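You operate a simulated robot arm through the tools that you are given. There is no shell and no other tool. Be economical: measure what you need, move in short steps, check, and stop when the job is done.

Carry out the task below with a simulated two-armed robot. There is one attempt and no reset: what you move stays moved.

## Task
Pick up the long carton that says "foam" from the top of the padded stand with one hand, pass it to the other hand and put it on the top of the steel chest. Set down upright: long carton.

Only the result counts: the job must be done as asked and must still hold three seconds after the hand-in. Knocking over, shifting, dropping, spilling or breaking anything else fails it.

## Robot
Two 7-joint arms with two-finger parallel grippers on one trunk, on a base that drives. Base frame: it is fixed to the floor where the robot stands at the start and does not move with it; the origin is under the middle of the robot, x ahead of it, y to its left, z up. Readings come in mm, rad, newtons and seconds.
The left shoulder is at the start at [70, 177, 1120], the right one opposite. With the tool pointing down near the work surface each hand reaches from about 300 to 740 mm from the robot's upright axis, wherever it stands, measured 20 degrees to its own side. Places, roughly: top of the steel chest [-300, 4900, 700]. Payload 3.43 kg a hand.
The TCP of each hand is the grasp point between the finger pads, 30 mm short of the fingertips. In the tool frame z runs along the fingers and y along their closing line. The gripper opens to 94 mm. The fingers are 28 mm wide and 10 mm thick; the gripper's body (50 by 96 mm) begins 55 mm behind the TCP.
Orientation is told as [roll, pitch, yaw] about the base's x, y, z axes, in that order, counted from this pose: with the fingers straight down and closing along the base's y, the tool's x points along the base's -x, its y along +y and its z along -z.

## Interface
- The arms move only by the tool servo_tool. It takes "left_plan", "right_plan" or both (then of equal length, played together; a hand with none holds still); each is a list of rows, each a list of 3 entries, a list of its own where there are three numbers: the turn, a rotation vector about the base's x, y, z in rad, then the shift along the base's x, y, z in mm, then the gripper command, from -1 (fully open) to 1 (shut), values between in proportion. In form: [[[wx, wy, wz], [tx, ty, tz], fingers], ...]. A call has 1 to 20 rows; each row is the pose to reach, as a shift and turn from the pose commanded when the call began. A row lasts 0.2 s, in which the tool goes at most 50 mm and 0.15 rad; a call with a longer step from one row to the next is refused whole, and so is a gripper value outside its range. Where a pose cannot be reached the arm comes as near as it can. A force on the tool above 40 N (or 10 N above the force at the start of the call, whichever is more), or a blocked arm, ends the call early, and 0.2 s more pass. Each finger travels about 153 mm/s and halts on what it meets, pressing with about 39 N; the grip force reading is that of the motor and also rises with nothing between the fingers. The clock runs only during rows and for 0.2 s after the last one: add rows that repeat a pose to give the fingers time. The reply holds the time, the measured pose of the TCP, the force on the tool along the base axes, the opening and the grip force, in the units named above and with some noise, with the torque about the TCP (base axes, N m) and any sound that the robot's microphone picked up.
- Cameras (640 x 400 px; columns grow to the right, rows downward): "scene" is now at [128.1, 27.1, 1426.3]; the picture's right is [0.32, -0.95, 0.00], its down [-0.65, -0.22, -0.73] and it looks along [0.69, 0.23, -0.68] (base axes); focal length 286 px, centre (320, 200). "left" rides on the left gripper at [76, -14, -103] in its tool frame; the picture's right is [0.18, 0.98, 0.00], its down [-0.75, 0.14, -0.64] and it looks along [-0.63, 0.12, 0.77] (tool axes); focal length 243 px, centre (320, 200). "right" rides on the right gripper at [76, 14, -102] in its tool frame; the picture's right is [-0.18, 0.98, 0.00], its down [-0.75, -0.14, -0.64] and it looks along [-0.63, -0.12, 0.77] (tool axes); focal length 243 px, centre (320, 200). There is no depth. A picture from a camera that has moved, and an enlarged one, comes with that camera's place and axes in the base frame and with its lens.
- grab_frame(camera): a new picture of that camera. It takes no simulated time.
- move_column(by): slides the trunk up (or, below 0, down) by that many mm; the arms and the scene camera ride with it, the base frame stays. It gives what a move gives, with no picture.
- steer(legs): drives the robot by 1 to 6 legs, each [ahead, turn to the left] in mm and rad, along the robot's own axes; the way and the turn of a leg run together, so that a leg with both is an arc; at most 1500 mm and 3.142 rad a leg. The arms and the cameras ride along, it lands a little off, and it stops where it bumps. It gives what a move gives.
- turn_head(pan, tilt): turns the head with the scene camera to pan (to the left, within 1.501 rad either way) and tilt (down, from -0.506 to 1.204), counted from straight ahead of the robot. It gives what a move gives.
- zoom(camera, box): a new picture of the part [left, top, right, bottom] of that camera's present view, enlarged. It takes no simulated time.
- job_done(): hands the job in; it is judged then, once.

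Go step by step. Nothing tells you exact positions but the pictures and the camera data: compare them with the known pose of the tool, close in by small moves and look again before you grip or let go. The budget is 120 turns and 88 pictures, counting those below and the enlarged ones. Unless the task says otherwise, let go and move clear before handing in, and close with one line.

The tools are called after "Request:" as a command line: name --argument value ..., lists and objects as JSON in quotes. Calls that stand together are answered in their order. servo_tool: Moves the arms, as the interface text tells. Its arguments: {"type":"object","properties":{"left_plan":{"type":"array"},"right_plan":{"type":"array"}},"required":[]} The other tools are called the same way: move_column (by) slides the trunk up or down; steer (legs) drives the base; turn_head (pan, tilt) turns the head that bears the scene camera; grab_frame (camera) takes a picture; zoom (camera, box) takes an enlarged picture of a part of a camera's view; job_done () hands the job in.

At the start:

```text
clock: 0.0
left_eef_pos: [405.1, 338.5, 1082.7]
left_orientation: [-0.001, 0.0, 0.0]
left_wrist_force: [-0.1, -0.4, 0.6]
left_torque: [0.0, -0.02, 0.0]
left_grip_width: 94.2
left_grasp_force: 0.2
right_eef_pos: [570.5, -136.0, 1107.0]
right_orientation: [0.0, -0.001, 0.0]
right_wrist_force: [0.2, 0.4, 0.3]
right_torque: [-0.04, 0.03, 0.01]
right_grip_width: 94.2
right_grasp_force: 0.0
trunk travel left (down, up): [-700.0, 140.0]
robot x, y, heading: [-2.1, -2.4, -0.004]
head pan, tilt: [0.321, 0.754]
```

scene: 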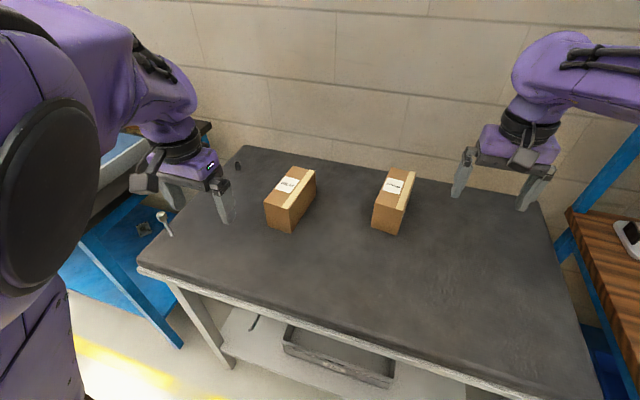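
right: 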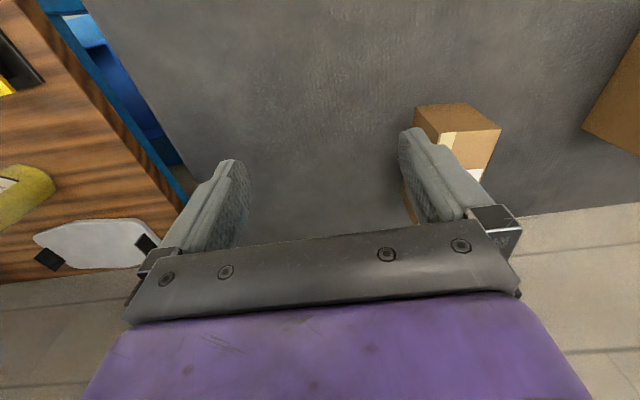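
left: 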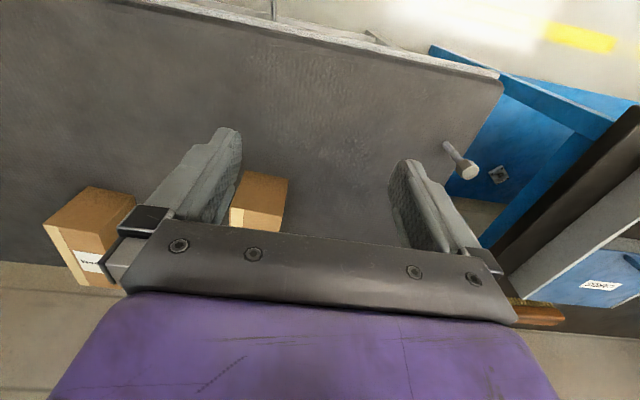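

Two cartons stand on a dark-topped table ahead; I need to read their labels.

Request:
zoom --camera "scene" --box '[240, 150, 340, 240]'

Request:
zoom --camera "scene" --box '[350, 150, 450, 240]'

```text
4.44 times, centred on (290, 195) of scene
camera zoom: at [128.1, 27.1, 1426.3], right [0.32, -0.95, 0.0], down [-0.65, -0.22, -0.73], along [0.69, 0.23, -0.68], focal length 1272 px, centre (453, 222)
```

zoom: 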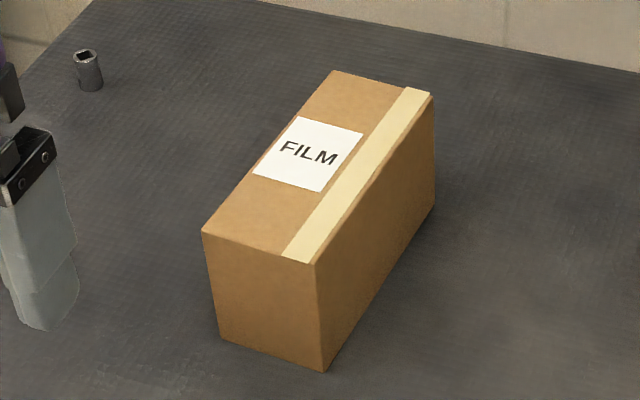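

```text
4.44 times, centred on (400, 195) of scene
camera zoom: at [128.1, 27.1, 1426.3], right [0.32, -0.95, 0.0], down [-0.65, -0.22, -0.73], along [0.69, 0.23, -0.68], focal length 1272 px, centre (-36, 222)
```

zoom: 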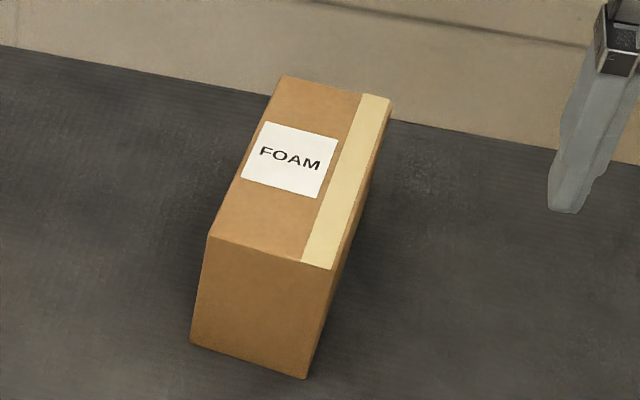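

Request:
zoom --camera "right" --box '[380, 80, 540, 200]'

Request:
turn_head --pan 1.5 --tilt 0.2

Request:
grab_frame --camera "scene"

```text
3.33 times, centred on (460, 140) of right
camera zoom: at [495.2, -121.2, 1208.5], right [0.18, 0.98, 0.0], down [0.75, -0.14, 0.64], along [0.63, -0.12, -0.77], focal length 809 px, centre (-147, 400)
```

zoom: 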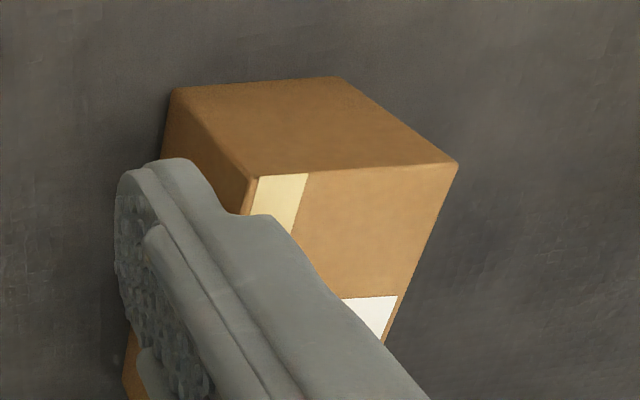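

```text
clock: 1.4
left_eef_pos: [405.1, 337.3, 1083.1]
left_orientation: [0.001, 0.0, 0.002]
left_wrist_force: [0.0, -0.2, 0.1]
left_torque: [-0.02, 0.02, 0.01]
left_grip_width: 93.9
left_grasp_force: 0.0
right_eef_pos: [570.2, -137.0, 1106.5]
right_orientation: [0.0, 0.0, -0.001]
right_wrist_force: [-0.3, 0.0, 0.0]
right_torque: [0.05, -0.04, 0.01]
right_grip_width: 94.0
right_grasp_force: 0.1
trunk travel left (down, up): [-700.0, 140.0]
robot x, y, heading: [-0.5, -0.2, -0.003]
head pan, tilt: [1.499, 0.201]
```

```text
81 pictures are left
camera scene: at [56.4, 94.0, 1476.1], right [1.0, -0.07, 0.0], down [-0.01, -0.2, -0.98], along [0.07, 0.98, -0.2], focal length 286 px, centre (320, 200)
```

scene: 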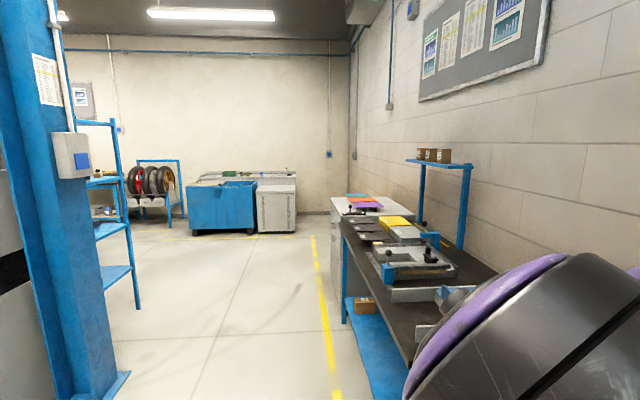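

The foam carton is about 163×67×87 mm, its top near z≈946 and its centre near (722, 16), and the chest is the grey box at the back left. I'll bring the open right hand above the carton's near end, leaning back a bit to leave room for the hand-over.

Request:
servo_tool --right_plan '[[[-0.004, -0.07, -0.02], [22, 31, 0], -1], [[-0.008, -0.14, -0.044], [45, 63, 0], -1], [[-0.012, -0.21, -0.066], [67, 94, 0], -1], [[-0.016, -0.28, -0.09], [90, 126, 0], -1], [[-0.019, -0.35, -0.11], [112, 157, 0], -1], [[-0.019, -0.35, -0.11], [112, 157, -40], -1], [[-0.019, -0.35, -0.11], [112, 157, -76], -1], [[-0.019, -0.35, -0.11], [112, 157, -76], -1]]'

Request:
turn_head --pan 0.1 --tilt 0.754

Request:
grab_frame --camera "scene"

Request:
grab_frame --camera "right"

```text
clock: 3.2
left_eef_pos: [405.1, 338.0, 1084.2]
left_orientation: [0.0, 0.0, 0.0]
left_wrist_force: [0.7, 0.5, -0.7]
left_torque: [0.03, -0.04, -0.02]
left_grip_width: 94.2
left_grasp_force: 0.1
right_eef_pos: [683.0, 22.3, 1031.2]
right_orientation: [-0.001, -0.352, -0.112]
right_wrist_force: [-0.6, 0.1, 0.8]
right_torque: [-0.01, -0.02, 0.05]
right_grip_width: 94.2
right_grasp_force: 0.1
right hand out of reach, approached as far as the arm can: row 5
trunk travel left (down, up): [-700.0, 140.0]
robot x, y, heading: [-2.3, 3.8, 0.004]
head pan, tilt: [1.499, 0.201]
```

```text
clock: 4.7
left_eef_pos: [404.7, 338.3, 1082.5]
left_orientation: [-0.001, 0.001, 0.001]
left_wrist_force: [0.6, 0.0, 0.5]
left_torque: [-0.02, 0.01, 0.01]
left_grip_width: 94.1
left_grasp_force: 0.0
right_eef_pos: [684.0, 21.3, 1030.9]
right_orientation: [0.0, -0.351, -0.111]
right_wrist_force: [0.1, -0.1, 0.3]
right_torque: [-0.06, 0.02, 0.0]
right_grip_width: 94.2
right_grasp_force: 0.1
trunk travel left (down, up): [-700.0, 140.0]
robot x, y, heading: [-0.9, -1.5, 0.001]
head pan, tilt: [0.099, 0.754]
```

```text
80 pictures are left
camera scene: at [131.9, 9.5, 1426.2], right [0.1, -0.99, 0.0], down [-0.68, -0.07, -0.73], along [0.73, 0.07, -0.68], focal length 286 px, centre (320, 200)
```

scene: 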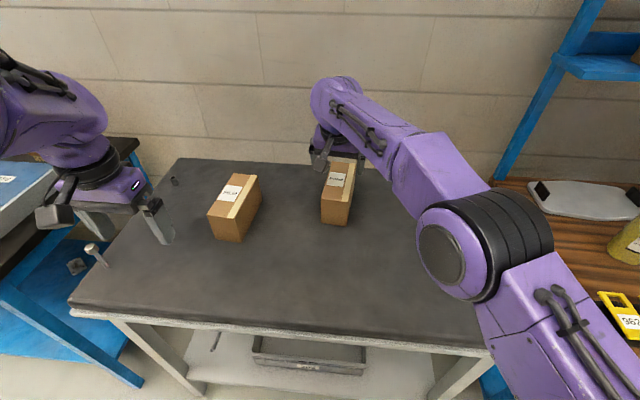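

```text
79 pictures are left
camera right: at [578.9, 47.5, 1100.2], right [0.28, 0.96, 0.06], down [0.47, -0.19, 0.86], along [0.84, -0.21, -0.5], focal length 243 px, centre (320, 200)
```

right: 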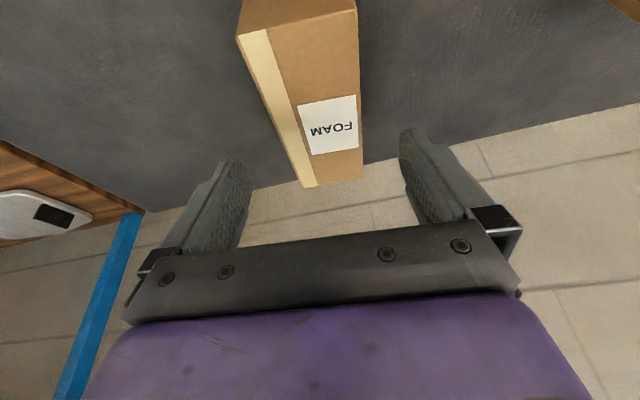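

The projections match within a few pixels, so the right hand is centred over the carton. Next I descend and grip.

Request:
servo_tool --right_plan '[[[0, 0, 0], [0, 0, -40], -1], [[0, 0, 0], [0, 0, -80], -1], [[0, 0, 0], [0, 0, -114], -1], [[0, 0, 0], [0, 0, -114], -1]]'

Request:
grab_frame --camera "right"

Request:
zoom --camera "scene" --box '[270, 100, 430, 240]'

```text
clock: 5.7
left_eef_pos: [405.1, 337.6, 1082.3]
left_orientation: [0.0, 0.0, -0.001]
left_wrist_force: [0.2, 0.2, 0.5]
left_torque: [-0.02, 0.02, 0.03]
left_grip_width: 93.7
left_grasp_force: 0.0
right_eef_pos: [683.5, 21.6, 917.0]
right_orientation: [0.0, -0.351, -0.11]
right_wrist_force: [0.4, -0.6, 0.2]
right_torque: [-0.01, -0.01, -0.01]
right_grip_width: 94.0
right_grasp_force: 0.1
trunk travel left (down, up): [-700.0, 140.0]
robot x, y, heading: [0.0, 2.3, -0.0]
head pan, tilt: [0.099, 0.754]
```

```text
78 pictures are left
camera right: at [579.3, 47.3, 986.3], right [0.28, 0.96, 0.06], down [0.47, -0.19, 0.86], along [0.84, -0.21, -0.5], focal length 243 px, centre (320, 200)
```

right: 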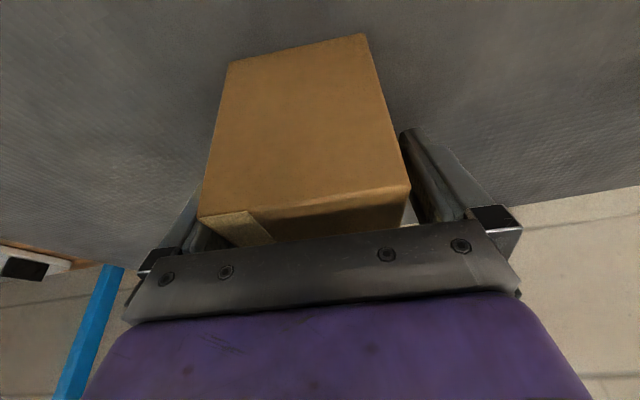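

```text
2.86 times, centred on (350, 170) of scene
camera zoom: at [131.6, 9.4, 1426.3], right [0.1, -1.0, 0.0], down [-0.68, -0.07, -0.73], along [0.73, 0.07, -0.68], focal length 818 px, centre (234, 286)
```

zoom: 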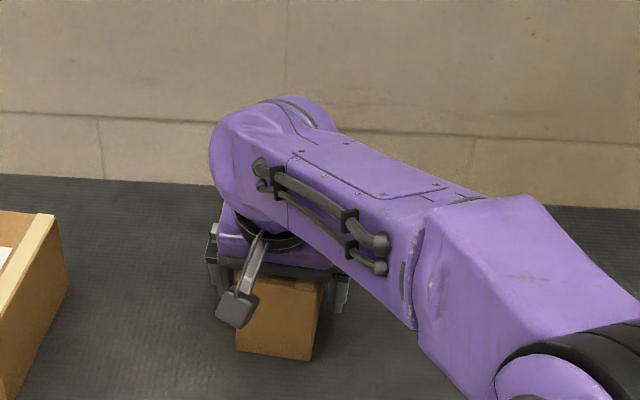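

The fingers straddle the carton, so I close and lift a little.

Request:
servo_tool --right_plan '[[[0, 0, 0], [0, 0, 0], 1], [[0, 0, 0], [0, 0, 0], 1], [[0, 0, 0], [0, 0, 0], 1], [[0, 0, 0], [0, 0, 20], 1], [[0, 0, 0], [0, 0, 50], 1], [[0, 0, 0], [0, 0, 50], 1]]'

Request:
grab_frame --camera "right"

Request:
grab_frame --camera "scene"

```text
clock: 7.1
left_eef_pos: [404.2, 338.0, 1084.5]
left_orientation: [0.0, -0.003, 0.001]
left_wrist_force: [-0.3, 0.0, 0.0]
left_torque: [-0.03, -0.06, 0.01]
left_grip_width: 93.8
left_grasp_force: 0.1
right_eef_pos: [682.6, 19.5, 968.3]
right_orientation: [0.001, -0.352, -0.11]
right_wrist_force: [-3.9, 0.2, 3.2]
right_torque: [0.1, -0.27, 0.11]
right_grip_width: 69.7
right_grasp_force: 38.9
trunk travel left (down, up): [-700.0, 140.0]
robot x, y, heading: [0.5, 1.4, -0.005]
head pan, tilt: [0.099, 0.754]
```

```text
76 pictures are left
camera right: at [578.9, 47.0, 1037.6], right [0.28, 0.96, 0.06], down [0.47, -0.19, 0.86], along [0.84, -0.21, -0.5], focal length 243 px, centre (320, 200)
```

right: 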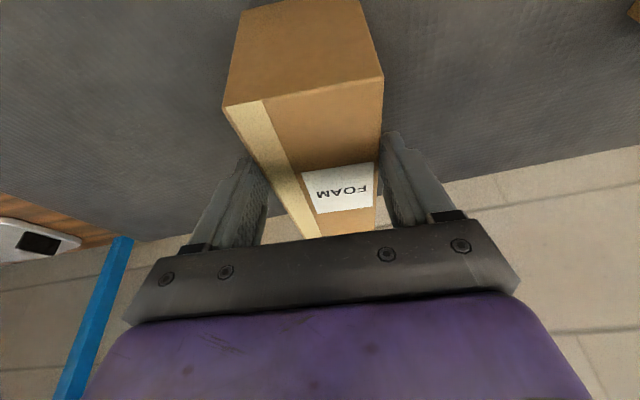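

```text
75 pictures are left
camera scene: at [130.5, 9.4, 1426.4], right [0.1, -0.99, 0.0], down [-0.68, -0.07, -0.73], along [0.73, 0.07, -0.68], focal length 286 px, centre (320, 200)
```

scene: 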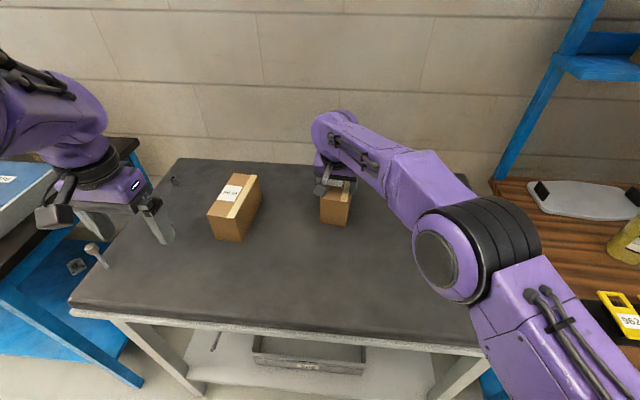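

The carton seems to have stayed on the table while the fingers slid up. I'll check closely.

Request:
zoom --camera "scene" --box '[280, 130, 400, 240]'

Request:
zoom --camera "right" --box '[180, 60, 460, 250]'

```text
3.64 times, centred on (340, 185) of scene
camera zoom: at [130.5, 9.4, 1426.4], right [0.1, -0.99, 0.0], down [-0.68, -0.07, -0.73], along [0.73, 0.07, -0.68], focal length 1040 px, centre (247, 254)
```

zoom: 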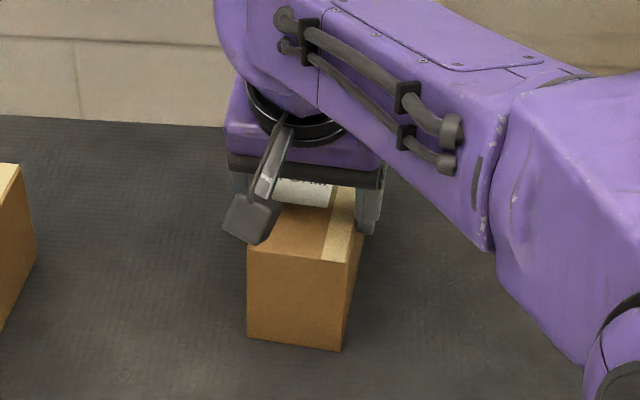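

```text
2.11 times, centred on (320, 155) of right
camera zoom: at [578.9, 47.0, 1037.6], right [0.28, 0.96, 0.06], down [0.47, -0.19, 0.86], along [0.84, -0.21, -0.5], focal length 511 px, centre (320, 295)
```

zoom: 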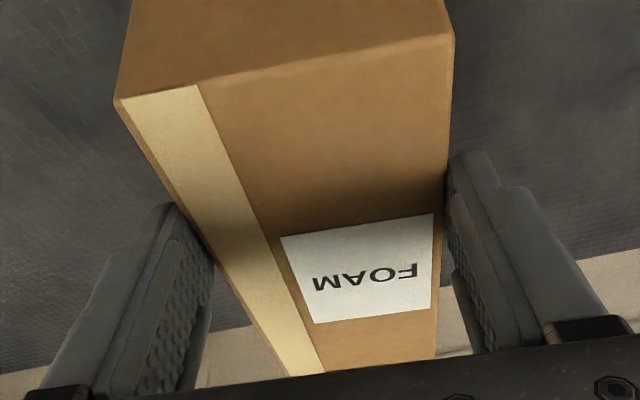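

It slipped. I'll open, go back down a bit deeper and nearer the middle, grip with more settling time, and lift slowly.

Request:
servo_tool --right_plan '[[[0, 0, 0], [0, 0, 0], -1], [[0, 0, 0], [0, 0, 0], -1], [[0, 0, 0], [10, -1, -30], -1], [[0, 0, 0], [20, -2, -58], -1], [[0, 0, 0], [20, -2, -58], -1], [[0, 0, 0], [20, -2, -58], 1], [[0, 0, 0], [20, -2, -58], 1], [[0, 0, 0], [20, -2, -58], 1], [[0, 0, 0], [20, -2, -58], 1], [[0, 0, 0], [20, -2, -58], 1]]'

Request:
servo_tool --right_plan '[[[0, 0, 0], [0, 0, 2], 1], [[0, 0, 0], [0, 0, 4], 1], [[0, 0, 0], [0, 0, 6], 1]]'

Request:
grab_frame --camera "right"

```text
clock: 9.3
left_eef_pos: [405.8, 338.1, 1082.7]
left_orientation: [-0.001, -0.001, 0.001]
left_wrist_force: [-0.7, -0.6, 0.4]
left_torque: [-0.02, 0.0, 0.0]
left_grip_width: 93.9
left_grasp_force: 0.0
right_eef_pos: [699.5, 17.7, 908.5]
right_orientation: [0.0, -0.349, -0.112]
right_wrist_force: [-0.1, -1.7, -0.4]
right_torque: [-0.14, -0.08, -0.12]
right_grip_width: 74.5
right_grasp_force: 38.7
right hand out of reach, approached as far as the arm can: row 4, 5, 6, 7, 8, 9, 10
trunk travel left (down, up): [-700.0, 140.0]
robot x, y, heading: [2.7, 0.7, -0.001]
head pan, tilt: [0.099, 0.754]
```

```text
clock: 10.1
left_eef_pos: [405.8, 337.6, 1082.7]
left_orientation: [-0.001, -0.001, 0.0]
left_wrist_force: [-0.5, 0.9, 0.9]
left_torque: [0.01, -0.03, 0.03]
left_grip_width: 94.0
left_grasp_force: 0.0
right_eef_pos: [699.4, 17.6, 914.4]
right_orientation: [-0.001, -0.348, -0.109]
right_wrist_force: [-0.7, -0.3, -4.9]
right_torque: [0.01, 0.07, -0.02]
right_grip_width: 74.4
right_grasp_force: 39.4
trunk travel left (down, up): [-700.0, 140.0]
robot x, y, heading: [1.1, 1.7, -0.0]
head pan, tilt: [0.099, 0.754]
```

```text
72 pictures are left
camera right: at [595.7, 44.1, 983.7], right [0.28, 0.96, 0.06], down [0.47, -0.19, 0.86], along [0.84, -0.21, -0.5], focal length 243 px, centre (320, 200)
```

right: 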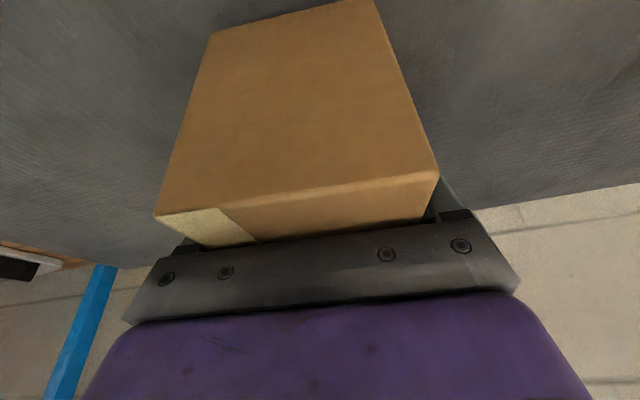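

Request:
servo_tool --right_plan '[[[0, 0, 0], [0, 0, 3], 1], [[0, 0, 0], [0, 0, 6], 1], [[0, 0, 0], [0, 0, 9], 1], [[0, 0, 0], [0, 0, 12], 1], [[0, 0, 0], [0, 0, 15], 1]]'

Request:
grab_frame --camera "right"

Request:
zoom --camera "scene" --box '[280, 130, 400, 240]'

```text
clock: 11.3
left_eef_pos: [406.1, 338.1, 1083.0]
left_orientation: [0.001, -0.001, 0.002]
left_wrist_force: [0.3, 1.5, -0.6]
left_torque: [0.0, 0.01, -0.01]
left_grip_width: 94.1
left_grasp_force: 0.1
right_eef_pos: [699.4, 17.2, 929.7]
right_orientation: [-0.001, -0.349, -0.111]
right_wrist_force: [0.1, 0.1, -4.9]
right_torque: [-0.03, 0.05, 0.02]
right_grip_width: 74.2
right_grasp_force: 38.8
trunk travel left (down, up): [-700.0, 140.0]
robot x, y, heading: [-0.4, -1.2, -0.002]
head pan, tilt: [0.099, 0.754]
```

```text
71 pictures are left
camera right: at [595.7, 43.9, 999.1], right [0.28, 0.96, 0.06], down [0.47, -0.19, 0.86], along [0.84, -0.21, -0.5], focal length 243 px, centre (320, 200)
```

right: 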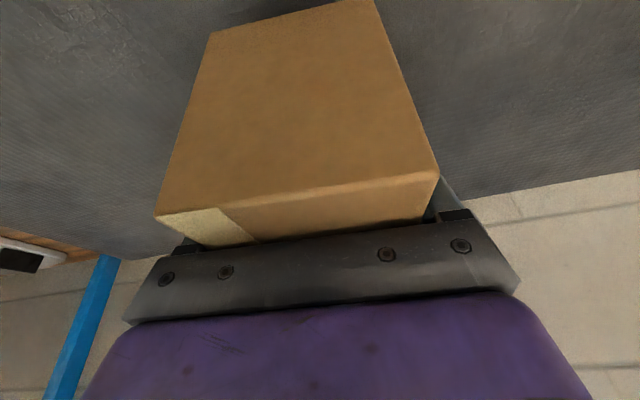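

```text
3.64 times, centred on (340, 185) of scene
camera zoom: at [132.7, 9.4, 1426.1], right [0.1, -1.0, 0.0], down [-0.68, -0.07, -0.73], along [0.72, 0.07, -0.69], focal length 1040 px, centre (247, 254)
```

zoom: 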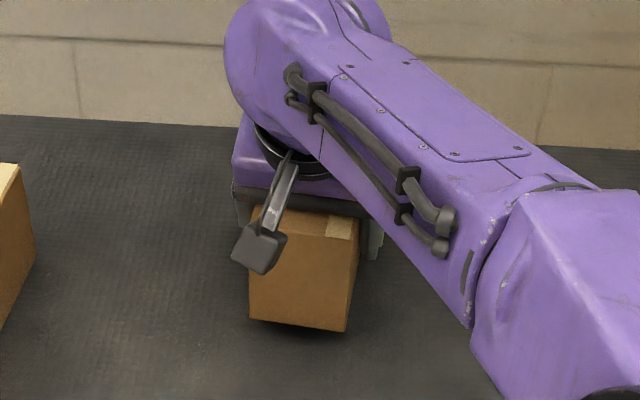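

Now the carton rises with the hand (about 0.5 kg). I'll lift it, draw it back and yaw it 90° so its free end points to the left hand.

Request:
servo_tool --right_plan '[[[0, 0, 0], [0, 0, 25], 1], [[0, 0, 0], [0, 0, 50], 1], [[0, 0, 0], [0, 0, 80], 1], [[0, 0, 0], [0, 0, 110], 1], [[0, 0, 0.05], [-10, -2, 130], 1], [[0, 0, 0.15], [-30, -7, 130], 1], [[0, 0, 0.25], [-50, -12, 130], 1], [[0, 0, 0.36], [-70, -16, 130], 1], [[0, 0, 0.47], [-90, -20, 130], 1], [[0, 0, 0.58], [-110, -25, 130], 1], [[0, 0, 0.69], [-130, -30, 130], 1], [[0, 0, 0.8], [-150, -34, 130], 1], [[0, 0, 0.91], [-170, -38, 130], 1], [[0, 0, 1.02], [-190, -43, 130], 1], [[0, 0, 1.13], [-210, -48, 130], 1], [[0, 0, 1.24], [-230, -52, 130], 1], [[0, 0, 1.35], [-250, -57, 130], 1], [[0, 0, 1.46], [-250, -57, 130], 1], [[0, 0, 1.57], [-250, -57, 130], 1], [[0, 0, 1.68], [-250, -57, 130], 1]]'

Request:
grab_frame --camera "scene"

Request:
grab_frame --camera "right"

Request:
grab_frame --camera "left"

```text
clock: 15.5
left_eef_pos: [405.8, 337.4, 1083.4]
left_orientation: [0.0, -0.001, 0.0]
left_wrist_force: [-1.3, -0.8, -0.6]
left_torque: [0.0, 0.01, -0.01]
left_grip_width: 94.1
left_grasp_force: 0.1
right_eef_pos: [449.5, -38.7, 1061.0]
right_orientation: [0.001, -0.352, 1.572]
right_wrist_force: [0.2, -0.1, -4.9]
right_torque: [-0.1, -0.01, 0.01]
right_grip_width: 74.4
right_grasp_force: 39.1
right hand out of reach, approached as far as the arm can: row 3, 4
trunk travel left (down, up): [-700.0, 140.0]
robot x, y, heading: [0.5, 0.8, 0.004]
head pan, tilt: [0.099, 0.754]
```

```text
69 pictures are left
camera scene: at [132.6, 8.9, 1426.2], right [0.1, -1.0, 0.0], down [-0.68, -0.07, -0.73], along [0.72, 0.07, -0.69], focal length 286 px, centre (320, 200)
```

scene: 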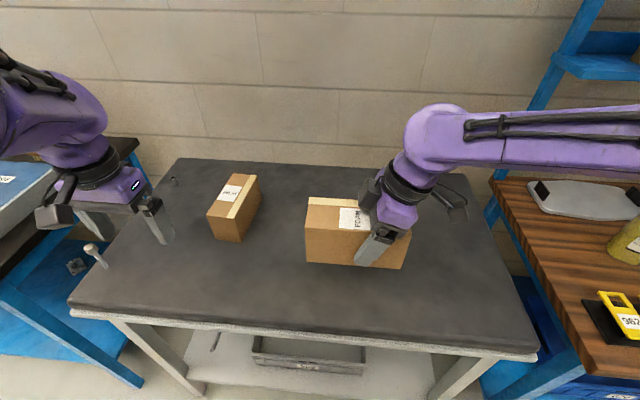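

```text
68 pictures are left
camera right: at [436.5, -145.5, 1129.3], right [-0.98, 0.17, 0.06], down [0.14, 0.49, 0.86], along [0.12, 0.86, -0.5], focal length 243 px, centre (320, 200)
```

right: 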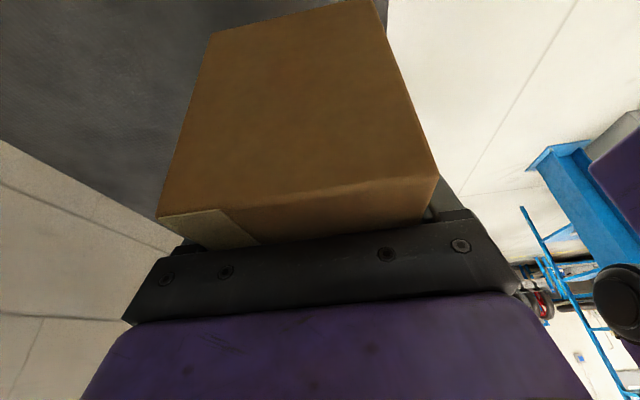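

```text
67 pictures are left
camera left: at [330.2, 322.8, 1184.1], right [-0.18, 0.98, 0.0], down [0.75, 0.14, 0.64], along [0.63, 0.12, -0.77], focal length 243 px, centre (320, 200)
```

left: 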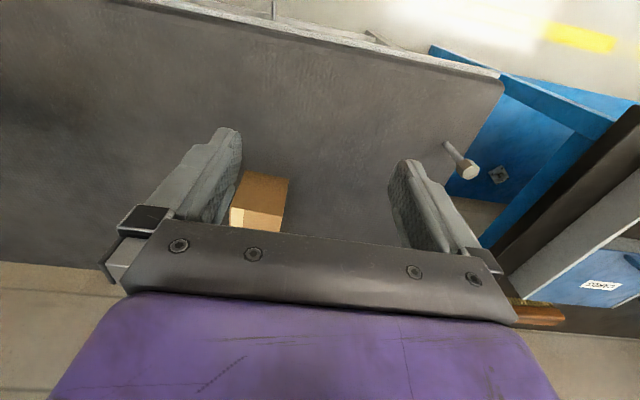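

The carton is level in the right hand, its free end pointing left (about y = 66). Next I yaw the left hand to face it and bring it near, above the carton.

Request:
servo_tool --left_plan '[[[0, 0, -0.131], [0, 0, 20], -1], [[0, 0, -0.262], [0, 0, 45], -1], [[0, 0, -0.393], [0, 0, 87], -1], [[0, 0, -0.524], [5, -15, 87], -1], [[0, 0, -0.655], [10, -30, 87], -1], [[0, 0, -0.785], [15, -45, 87], -1], [[0, 0, -0.916], [20, -60, 87], -1], [[0, 0, -1.047], [25, -75, 87], -1], [[0, 0, -1.178], [30, -90, 87], -1], [[0, 0, -1.309], [35, -110, 87], -1], [[0, 0, -1.44], [40, -130, 87], -1], [[0, 0, -1.571], [44, -157, 87], -1], [[0, 0, -1.571], [44, -157, 87], -1]]'

Request:
servo_tool --left_plan '[[[-0.12, 0, 0], [0, 0, 0], -1], [[-0.24, 0, 0], [0, 0, 0], -1], [[-0.35, 0, 0], [0, 0, 0], -1], [[-0.35, 0, 0], [0, 0, 0], -1]]'

Request:
grab_frame --camera "scene"

Request:
grab_frame --camera "left"

```text
clock: 18.3
left_eef_pos: [479.0, 189.0, 1168.9]
left_orientation: [-0.003, -0.023, -1.566]
left_wrist_force: [-0.3, -0.3, -0.2]
left_torque: [-0.01, 0.0, 0.0]
left_grip_width: 93.9
left_grasp_force: 0.1
left hand out of reach, approached as far as the arm can: row 2, 3, 4, 5, 6, 7, 8, 9, 10, 11, 12, 13
right_eef_pos: [450.2, -39.1, 1059.5]
right_orientation: [0.003, -0.351, 1.571]
right_wrist_force: [0.0, 0.9, -4.2]
right_torque: [-0.1, 0.01, -0.01]
right_grip_width: 74.2
right_grasp_force: 39.1
trunk travel left (down, up): [-700.0, 140.0]
robot x, y, heading: [-1.6, 2.0, 0.001]
head pan, tilt: [0.099, 0.754]
```

```text
clock: 19.3
left_eef_pos: [478.9, 184.9, 1167.8]
left_orientation: [0.0, -0.351, -1.57]
left_wrist_force: [0.6, -1.0, 0.3]
left_torque: [0.0, -0.06, 0.0]
left_grip_width: 94.3
left_grasp_force: 0.0
right_eef_pos: [450.4, -39.0, 1059.6]
right_orientation: [0.001, -0.352, 1.568]
right_wrist_force: [0.1, 0.8, -4.2]
right_torque: [-0.08, 0.02, 0.01]
right_grip_width: 74.2
right_grasp_force: 39.3
trunk travel left (down, up): [-700.0, 140.0]
robot x, y, heading: [-1.7, 1.6, -0.001]
head pan, tilt: [0.099, 0.754]
```

```text
66 pictures are left
camera scene: at [132.4, 8.3, 1426.2], right [0.1, -1.0, 0.0], down [-0.68, -0.07, -0.73], along [0.72, 0.07, -0.68], focal length 286 px, centre (320, 200)
```

scene: 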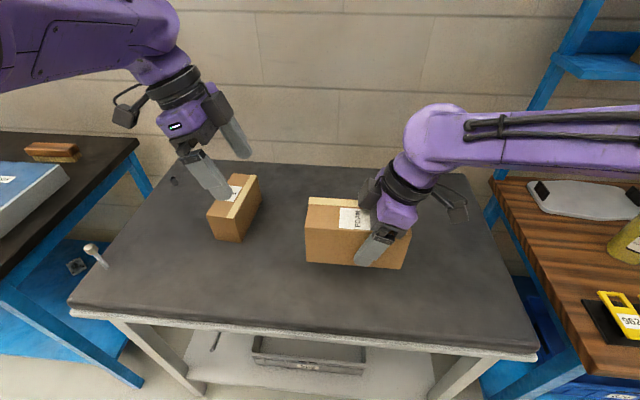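

```text
65 pictures are left
camera left: at [465.0, 290.8, 1236.8], right [0.98, 0.17, -0.06], down [0.14, -0.49, 0.86], along [0.12, -0.86, -0.5], focal length 243 px, centre (320, 200)
```

left: 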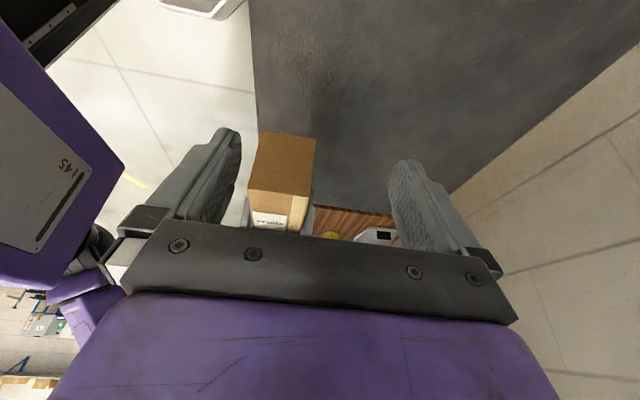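

The projection matches the carton at x≈450. The left hand prefers x≈479, so I shift the right hand 29 mm forward and bring the left above the carton's left end.

Request:
servo_tool --right_plan '[[[0, 0, 0], [15, 0, 0], 1], [[0, 0, 0], [29, 0, 0], 1], [[0, 0, 0], [29, 0, 0], 1], [[0, 0, 0], [29, 0, 0], 1], [[0, 0, 0], [29, 0, 0], 1], [[0, 0, 0], [29, 0, 0], 1]]' --left_plan '[[[0, 0, 0], [0, -30, 0], -1], [[0, 0, 0], [0, -60, 0], -1], [[0, 0, 0], [0, -90, 0], -1], [[0, 0, 0], [0, -120, 0], -1], [[0, 0, 0], [0, -148, 0], -1], [[0, 0, 0], [0, -148, 0], -1]]'

Request:
grab_frame --camera "left"

Request:
grab_frame --camera "scene"

```text
clock: 20.7
left_eef_pos: [479.4, 35.7, 1168.9]
left_orientation: [0.004, -0.349, -1.572]
left_wrist_force: [1.1, -0.2, -0.1]
left_torque: [0.0, 0.0, 0.0]
left_grip_width: 94.0
left_grasp_force: 0.1
right_eef_pos: [478.7, -39.0, 1060.0]
right_orientation: [0.002, -0.35, 1.57]
right_wrist_force: [0.4, 0.1, -5.0]
right_torque: [-0.08, 0.01, 0.02]
right_grip_width: 74.3
right_grasp_force: 38.9
trunk travel left (down, up): [-700.0, 140.0]
robot x, y, heading: [2.5, 2.4, -0.001]
head pan, tilt: [0.099, 0.754]
```

```text
64 pictures are left
camera left: at [465.6, 143.2, 1236.6], right [0.98, 0.17, -0.06], down [0.14, -0.49, 0.86], along [0.12, -0.86, -0.5], focal length 243 px, centre (320, 200)
```

left: 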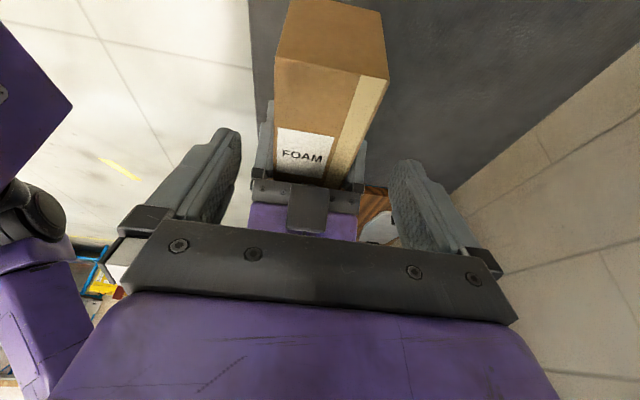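

```text
63 pictures are left
camera scene: at [132.8, 10.3, 1426.1], right [0.1, -0.99, 0.0], down [-0.68, -0.07, -0.73], along [0.72, 0.07, -0.69], focal length 286 px, centre (320, 200)
```

scene: 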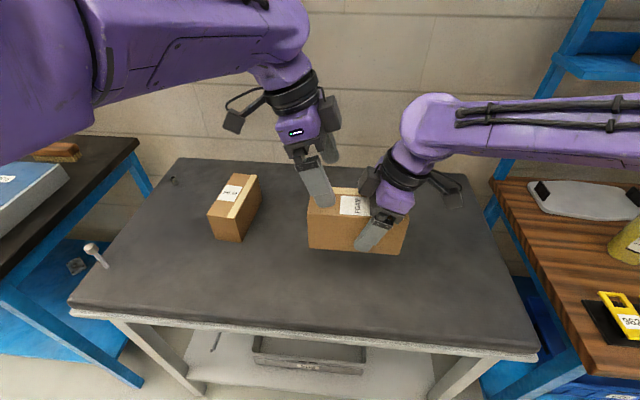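

Alignment is good, but the black blocks on the two grippers could meet. I'll lean the left hand further out and grip nearer the end.

Request:
servo_tool --left_plan '[[[-0.12, 0, 0], [0, 5, 0], -1], [[-0.25, 0, 0], [0, 9, 0], -1], [[-0.25, 0, 0], [0, 9, 0], -1], [[-0.25, 0, 0], [0, 9, 0], -1]]'

Request:
grab_frame --camera "left"

```text
clock: 21.7
left_eef_pos: [479.2, 45.5, 1168.0]
left_orientation: [0.0, -0.602, -1.572]
left_wrist_force: [-0.7, 0.5, 0.3]
left_torque: [-0.03, 0.0, 0.0]
left_grip_width: 94.1
left_grasp_force: 0.1
right_eef_pos: [478.3, -39.3, 1059.2]
right_orientation: [0.001, -0.351, 1.569]
right_wrist_force: [0.0, 0.6, -4.9]
right_torque: [-0.07, 0.02, 0.03]
right_grip_width: 74.0
right_grasp_force: 38.8
trunk travel left (down, up): [-700.0, 140.0]
robot x, y, heading: [1.3, 2.6, 0.0]
head pan, tilt: [0.099, 0.754]
```

```text
62 pictures are left
camera left: at [465.3, 166.8, 1207.8], right [0.98, 0.15, -0.1], down [0.14, -0.26, 0.96], along [0.12, -0.95, -0.28], focal length 243 px, centre (320, 200)
```

left: 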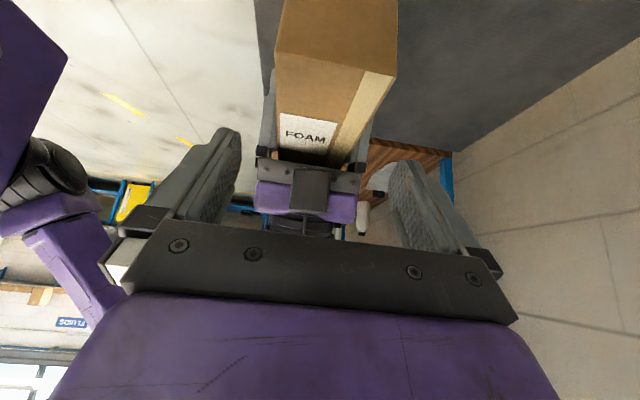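

Request:
servo_tool --left_plan '[[[0, 0, 0], [0, 0, -30], -1], [[0, 0, 0], [0, 0, -60], -1], [[0, 0, 0], [0, 0, -85], -1], [[0, 0, 0], [0, 0, -104], -1], [[0, 0, 0], [0, 0, -104], -1]]'

Request:
grab_frame --camera "left"

Request:
zoom --camera "scene" --box '[220, 60, 480, 280]'

```text
clock: 22.9
left_eef_pos: [478.1, 46.4, 1063.8]
left_orientation: [0.0, -0.6, -1.57]
left_wrist_force: [0.2, 0.3, -0.1]
left_torque: [-0.02, -0.01, -0.02]
left_grip_width: 94.2
left_grasp_force: 0.0
right_eef_pos: [478.5, -40.4, 1059.5]
right_orientation: [0.002, -0.351, 1.569]
right_wrist_force: [-0.5, 0.9, -4.6]
right_torque: [-0.09, 0.01, 0.01]
right_grip_width: 74.2
right_grasp_force: 39.4
trunk travel left (down, up): [-700.0, 140.0]
robot x, y, heading: [-1.8, 2.7, 0.004]
head pan, tilt: [0.099, 0.754]
```

```text
61 pictures are left
camera left: at [465.0, 166.4, 1103.9], right [0.98, 0.15, -0.1], down [0.14, -0.26, 0.96], along [0.12, -0.95, -0.28], focal length 243 px, centre (320, 200)
```

left: 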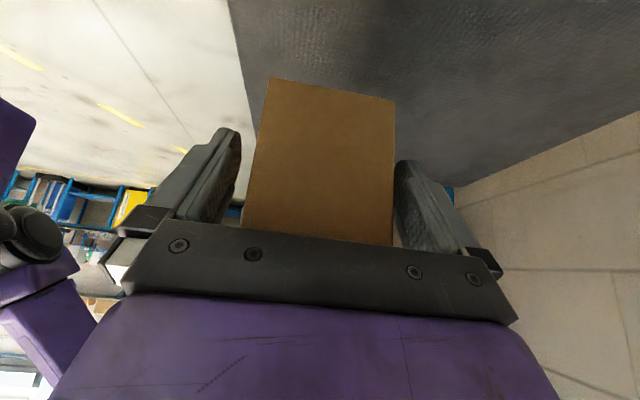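

```text
1.82 times, centred on (350, 170) of scene
camera zoom: at [132.1, 9.1, 1426.2], right [0.1, -1.0, 0.0], down [-0.68, -0.07, -0.73], along [0.73, 0.07, -0.68], focal length 520 px, centre (266, 254)
```

zoom: 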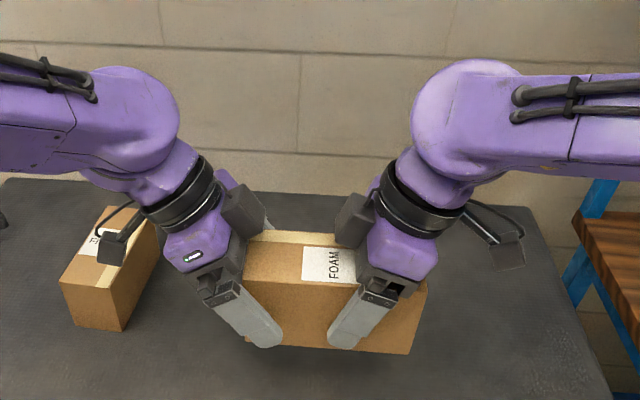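

Clear of each other, fingers straddling. I close the left hand.

Request:
servo_tool --left_plan '[[[0, 0, 0], [0, 0, 0], 1], [[0, 0, 0], [0, 0, 0], 1], [[0, 0, 0], [0, 0, 0], 1], [[0, 0, 0], [0, 0, 0], 1], [[0, 0, 0], [0, 0, 0], 1]]'

Request:
grab_frame --camera "left"

```text
clock: 24.1
left_eef_pos: [478.5, 46.6, 1063.6]
left_orientation: [0.0, -0.6, -1.571]
left_wrist_force: [6.5, -0.8, 0.0]
left_torque: [0.04, 0.05, 0.08]
left_grip_width: 74.1
left_grasp_force: 39.0
right_eef_pos: [478.6, -39.4, 1058.7]
right_orientation: [0.001, -0.352, 1.569]
right_wrist_force: [-6.0, 1.1, -0.9]
right_torque: [0.13, -0.08, 0.49]
right_grip_width: 74.1
right_grasp_force: 39.5
trunk travel left (down, up): [-700.0, 140.0]
robot x, y, heading: [-1.4, 0.9, 0.004]
head pan, tilt: [0.099, 0.754]
```

```text
59 pictures are left
camera left: at [465.3, 166.7, 1104.0], right [0.98, 0.15, -0.1], down [0.14, -0.26, 0.96], along [0.12, -0.95, -0.28], focal length 243 px, centre (320, 200)
```

left: 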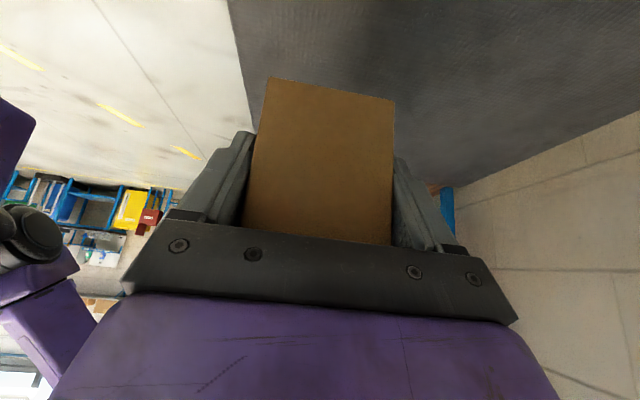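

Both hands hold it, but the left is 62 mm from the middle. I reopen the left, slide it inward about 19 mm and regrip for a firmer hold.

Request:
servo_tool --left_plan '[[[0, 0, 0], [0, 0, 0], -1], [[0, 0, 0], [0, 0, 0], -1], [[0, 0, 0], [0, -6, 5], -1], [[0, 0, 0], [0, -19, 5], -1], [[0, 0, 0], [0, -19, 5], -1], [[0, 0, 0], [0, -19, 5], 1], [[0, 0, 0], [0, -19, 5], 1], [[0, 0, 0], [0, -19, 5], 1], [[0, 0, 0], [0, -19, 5], 1], [[0, 0, 0], [0, -19, 5], 1]]'

Request:
zoom --camera "scene" --box '[220, 60, 480, 280]'

```text
clock: 26.3
left_eef_pos: [478.1, 26.4, 1068.9]
left_orientation: [-0.001, -0.601, -1.574]
left_wrist_force: [-0.7, -2.6, 2.8]
left_torque: [-0.12, 0.08, -0.07]
left_grip_width: 74.2
left_grasp_force: 39.4
right_eef_pos: [478.9, -39.0, 1059.3]
right_orientation: [0.002, -0.349, 1.57]
right_wrist_force: [0.0, 1.7, -5.4]
right_torque: [-0.1, -0.04, 0.01]
right_grip_width: 74.2
right_grasp_force: 38.8
trunk travel left (down, up): [-700.0, 140.0]
robot x, y, heading: [-1.3, -0.0, 0.004]
head pan, tilt: [0.099, 0.754]
```

```text
1.82 times, centred on (350, 170) of scene
camera zoom: at [132.5, 9.2, 1426.2], right [0.1, -1.0, 0.0], down [-0.68, -0.07, -0.73], along [0.72, 0.07, -0.69], focal length 520 px, centre (266, 254)
```

zoom: 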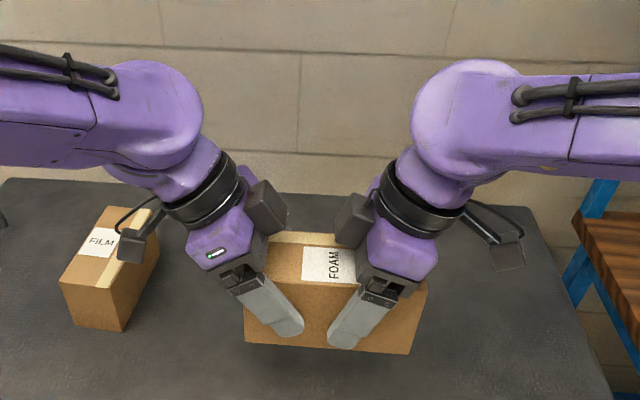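

The left grips firmly. I open the right hand and withdraw it up and away.

Request:
servo_tool --right_plan '[[[0, 0, 0], [0, 0, 0], -1], [[0, 0, 0], [0, 0, 0], -1], [[0, 0, 0], [0, 0, 0], -1]]'

Request:
zoom --camera "scene" --box '[220, 60, 480, 280]'

```text
clock: 27.1
left_eef_pos: [479.0, 26.9, 1067.8]
left_orientation: [-0.001, -0.601, -1.571]
left_wrist_force: [-0.1, 0.4, -0.7]
left_torque: [0.2, 0.02, 0.0]
left_grip_width: 74.2
left_grasp_force: 39.0
right_eef_pos: [479.3, -39.9, 1060.0]
right_orientation: [0.002, -0.349, 1.569]
right_wrist_force: [0.7, -0.5, 0.8]
right_torque: [0.0, 0.02, 0.0]
right_grip_width: 94.3
right_grasp_force: 0.0
trunk travel left (down, up): [-700.0, 140.0]
robot x, y, heading: [0.4, 0.8, -0.004]
head pan, tilt: [0.099, 0.754]
```

```text
1.82 times, centred on (350, 170) of scene
camera zoom: at [132.5, 9.2, 1426.2], right [0.1, -1.0, 0.0], down [-0.68, -0.07, -0.73], along [0.72, 0.07, -0.69], focal length 520 px, centre (266, 254)
```

zoom: 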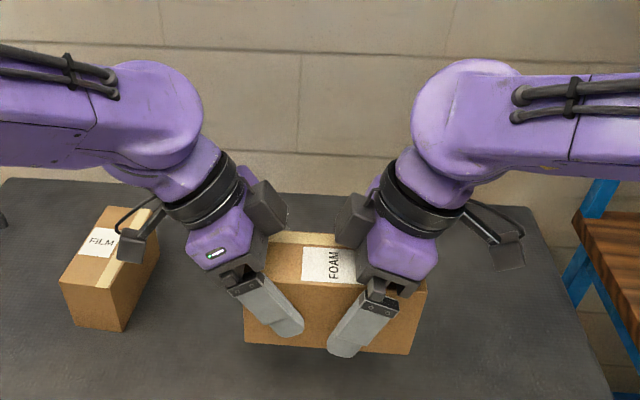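

Request:
servo_tool --right_plan '[[[0, 0, 0], [0, -7, 19], -1], [[0, 0, 0], [0, -17, 47], -1], [[0, 0, 0], [0, -31, 85], -1], [[0, 0, 0], [0, -45, 122], -1], [[0, 0, 0], [0, -90, 122], -1], [[0, 0, 0], [0, -130, 122], -1]]'

Request:
grab_frame --camera "scene"

Request:
grab_frame --camera "left"

```text
clock: 28.5
left_eef_pos: [478.9, 25.3, 1069.0]
left_orientation: [-0.001, -0.598, -1.572]
left_wrist_force: [-0.1, -0.2, -1.0]
left_torque: [0.23, 0.0, 0.01]
left_grip_width: 74.2
left_grasp_force: 39.1
right_eef_pos: [477.5, -171.4, 1183.1]
right_orientation: [0.003, -0.353, 1.569]
right_wrist_force: [0.5, 0.0, 0.5]
right_torque: [0.02, 0.03, 0.0]
right_grip_width: 93.7
right_grasp_force: 0.0
trunk travel left (down, up): [-700.0, 140.0]
robot x, y, heading: [-0.7, -1.4, -0.001]
head pan, tilt: [0.099, 0.754]
```

```text
56 pictures are left
camera scene: at [132.1, 7.0, 1426.2], right [0.1, -1.0, 0.0], down [-0.68, -0.07, -0.73], along [0.73, 0.07, -0.68], focal length 286 px, centre (320, 200)
```

scene: 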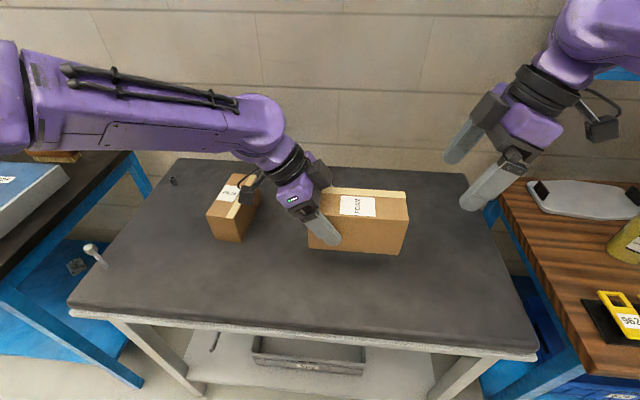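

```text
55 pictures are left
camera left: at [465.4, 145.7, 1109.2], right [0.98, 0.15, -0.1], down [0.14, -0.26, 0.95], along [0.12, -0.95, -0.28], focal length 243 px, centre (320, 200)
```

left: 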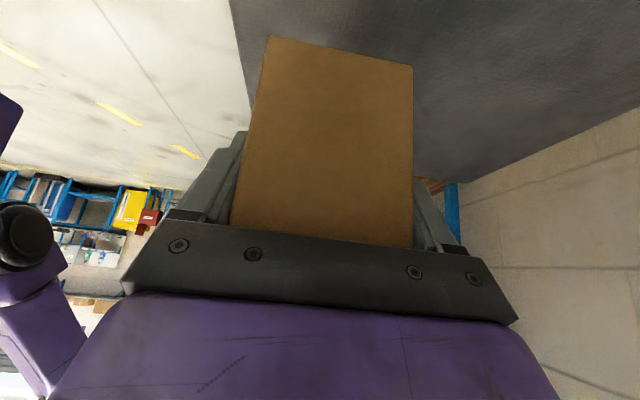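

The pass is done: the left hand holds the carton level. Before driving I'll turn a little and look over the space behind and to the left.

Request:
steer --legs '[[0, 0.5]]'

Request:
turn_head --pan 1.5 --tilt 0.5

Request:
grab_frame --camera "scene"

```text
clock: 30.3
left_eef_pos: [408.3, 253.8, 1068.7]
left_orientation: [0.0, -0.6, -1.07]
left_wrist_force: [-0.7, 0.3, -0.2]
left_torque: [0.19, 0.08, -0.01]
left_grip_width: 74.0
left_grasp_force: 38.5
right_eef_pos: [501.4, 81.1, 1181.9]
right_orientation: [0.003, -0.35, 2.071]
right_wrist_force: [0.5, -0.5, 0.1]
right_torque: [-0.01, -0.03, 0.0]
right_grip_width: 94.3
right_grasp_force: 0.0
trunk travel left (down, up): [-700.0, 140.0]
robot x, y, heading: [1.9, -0.3, 0.502]
head pan, tilt: [0.099, 0.754]
```

```text
clock: 31.9
left_eef_pos: [407.5, 253.6, 1067.0]
left_orientation: [-0.001, -0.598, -1.07]
left_wrist_force: [0.6, 0.2, -0.2]
left_torque: [0.2, 0.09, 0.02]
left_grip_width: 74.1
left_grasp_force: 38.7
right_eef_pos: [500.8, 81.0, 1180.5]
right_orientation: [0.001, -0.349, 2.069]
right_wrist_force: [0.0, -0.8, 0.3]
right_torque: [0.01, -0.01, 0.0]
right_grip_width: 94.1
right_grasp_force: 0.1
trunk travel left (down, up): [-700.0, 140.0]
robot x, y, heading: [-0.6, -1.6, 0.501]
head pan, tilt: [1.499, 0.499]
```

```text
54 pictures are left
camera scene: at [6.3, 108.0, 1448.5], right [0.91, 0.42, 0.0], down [0.2, -0.44, -0.88], along [-0.36, 0.8, -0.48], focal length 286 px, centre (320, 200)
```

scene: 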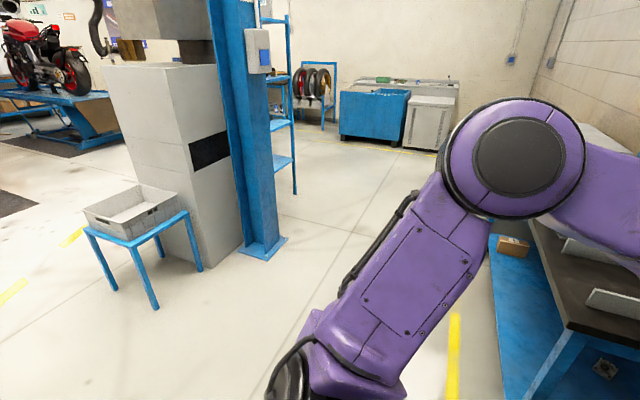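

The space behind is free. I back off to x≈-310, turn to face +y and drive along the open aisle.

Request:
steer --legs '[[-350, 0], [0, 1.07], [1500, 0], [1400, 0]]'

Request:
turn_head --pan 0.0 --tilt 0.35

Request:
grab_frame --camera "scene"

```text
clock: 50.4
left_eef_pos: [-414.7, 3192.4, 1068.2]
left_orientation: [0.002, -0.6, 0.03]
left_wrist_force: [-0.6, -0.4, -0.4]
left_torque: [-0.01, 0.2, 0.02]
left_grip_width: 74.2
left_grasp_force: 39.5
right_eef_pos: [-219.4, 3197.6, 1181.6]
right_orientation: [0.001, -0.352, -3.114]
right_wrist_force: [-0.3, 0.7, 0.3]
right_torque: [-0.02, 0.01, 0.0]
right_grip_width: 94.0
right_grasp_force: 0.1
trunk travel left (down, up): [-700.0, 140.0]
robot x, y, heading: [-375.6, 2715.5, 1.604]
head pan, tilt: [1.499, 0.499]
```

```text
clock: 52.0
left_eef_pos: [-415.4, 3192.6, 1068.1]
left_orientation: [0.001, -0.601, 0.03]
left_wrist_force: [0.3, 0.1, 0.3]
left_torque: [-0.02, 0.23, -0.03]
left_grip_width: 74.4
left_grasp_force: 38.5
right_eef_pos: [-219.0, 3198.2, 1181.4]
right_orientation: [0.002, -0.35, -3.112]
right_wrist_force: [0.1, 0.2, -0.2]
right_torque: [0.01, 0.0, -0.03]
right_grip_width: 93.8
right_grasp_force: 0.0
trunk travel left (down, up): [-700.0, 140.0]
robot x, y, heading: [-374.1, 2713.9, 1.606]
head pan, tilt: [0.0, 0.351]
```

```text
53 pictures are left
camera scene: at [-378.7, 2859.3, 1462.1], right [1.0, 0.03, 0.0], down [0.01, -0.34, -0.94], along [-0.03, 0.94, -0.34], focal length 286 px, centre (320, 200)
```

scene: 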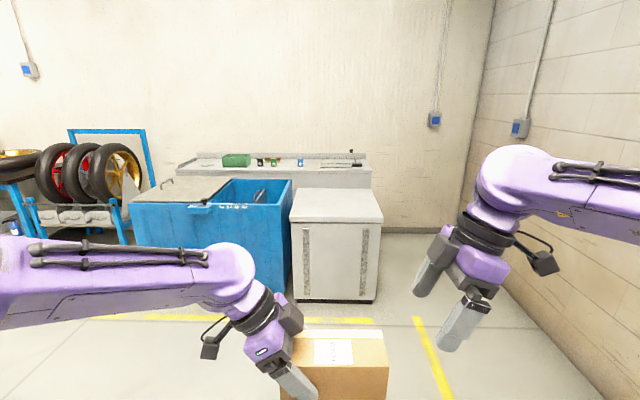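

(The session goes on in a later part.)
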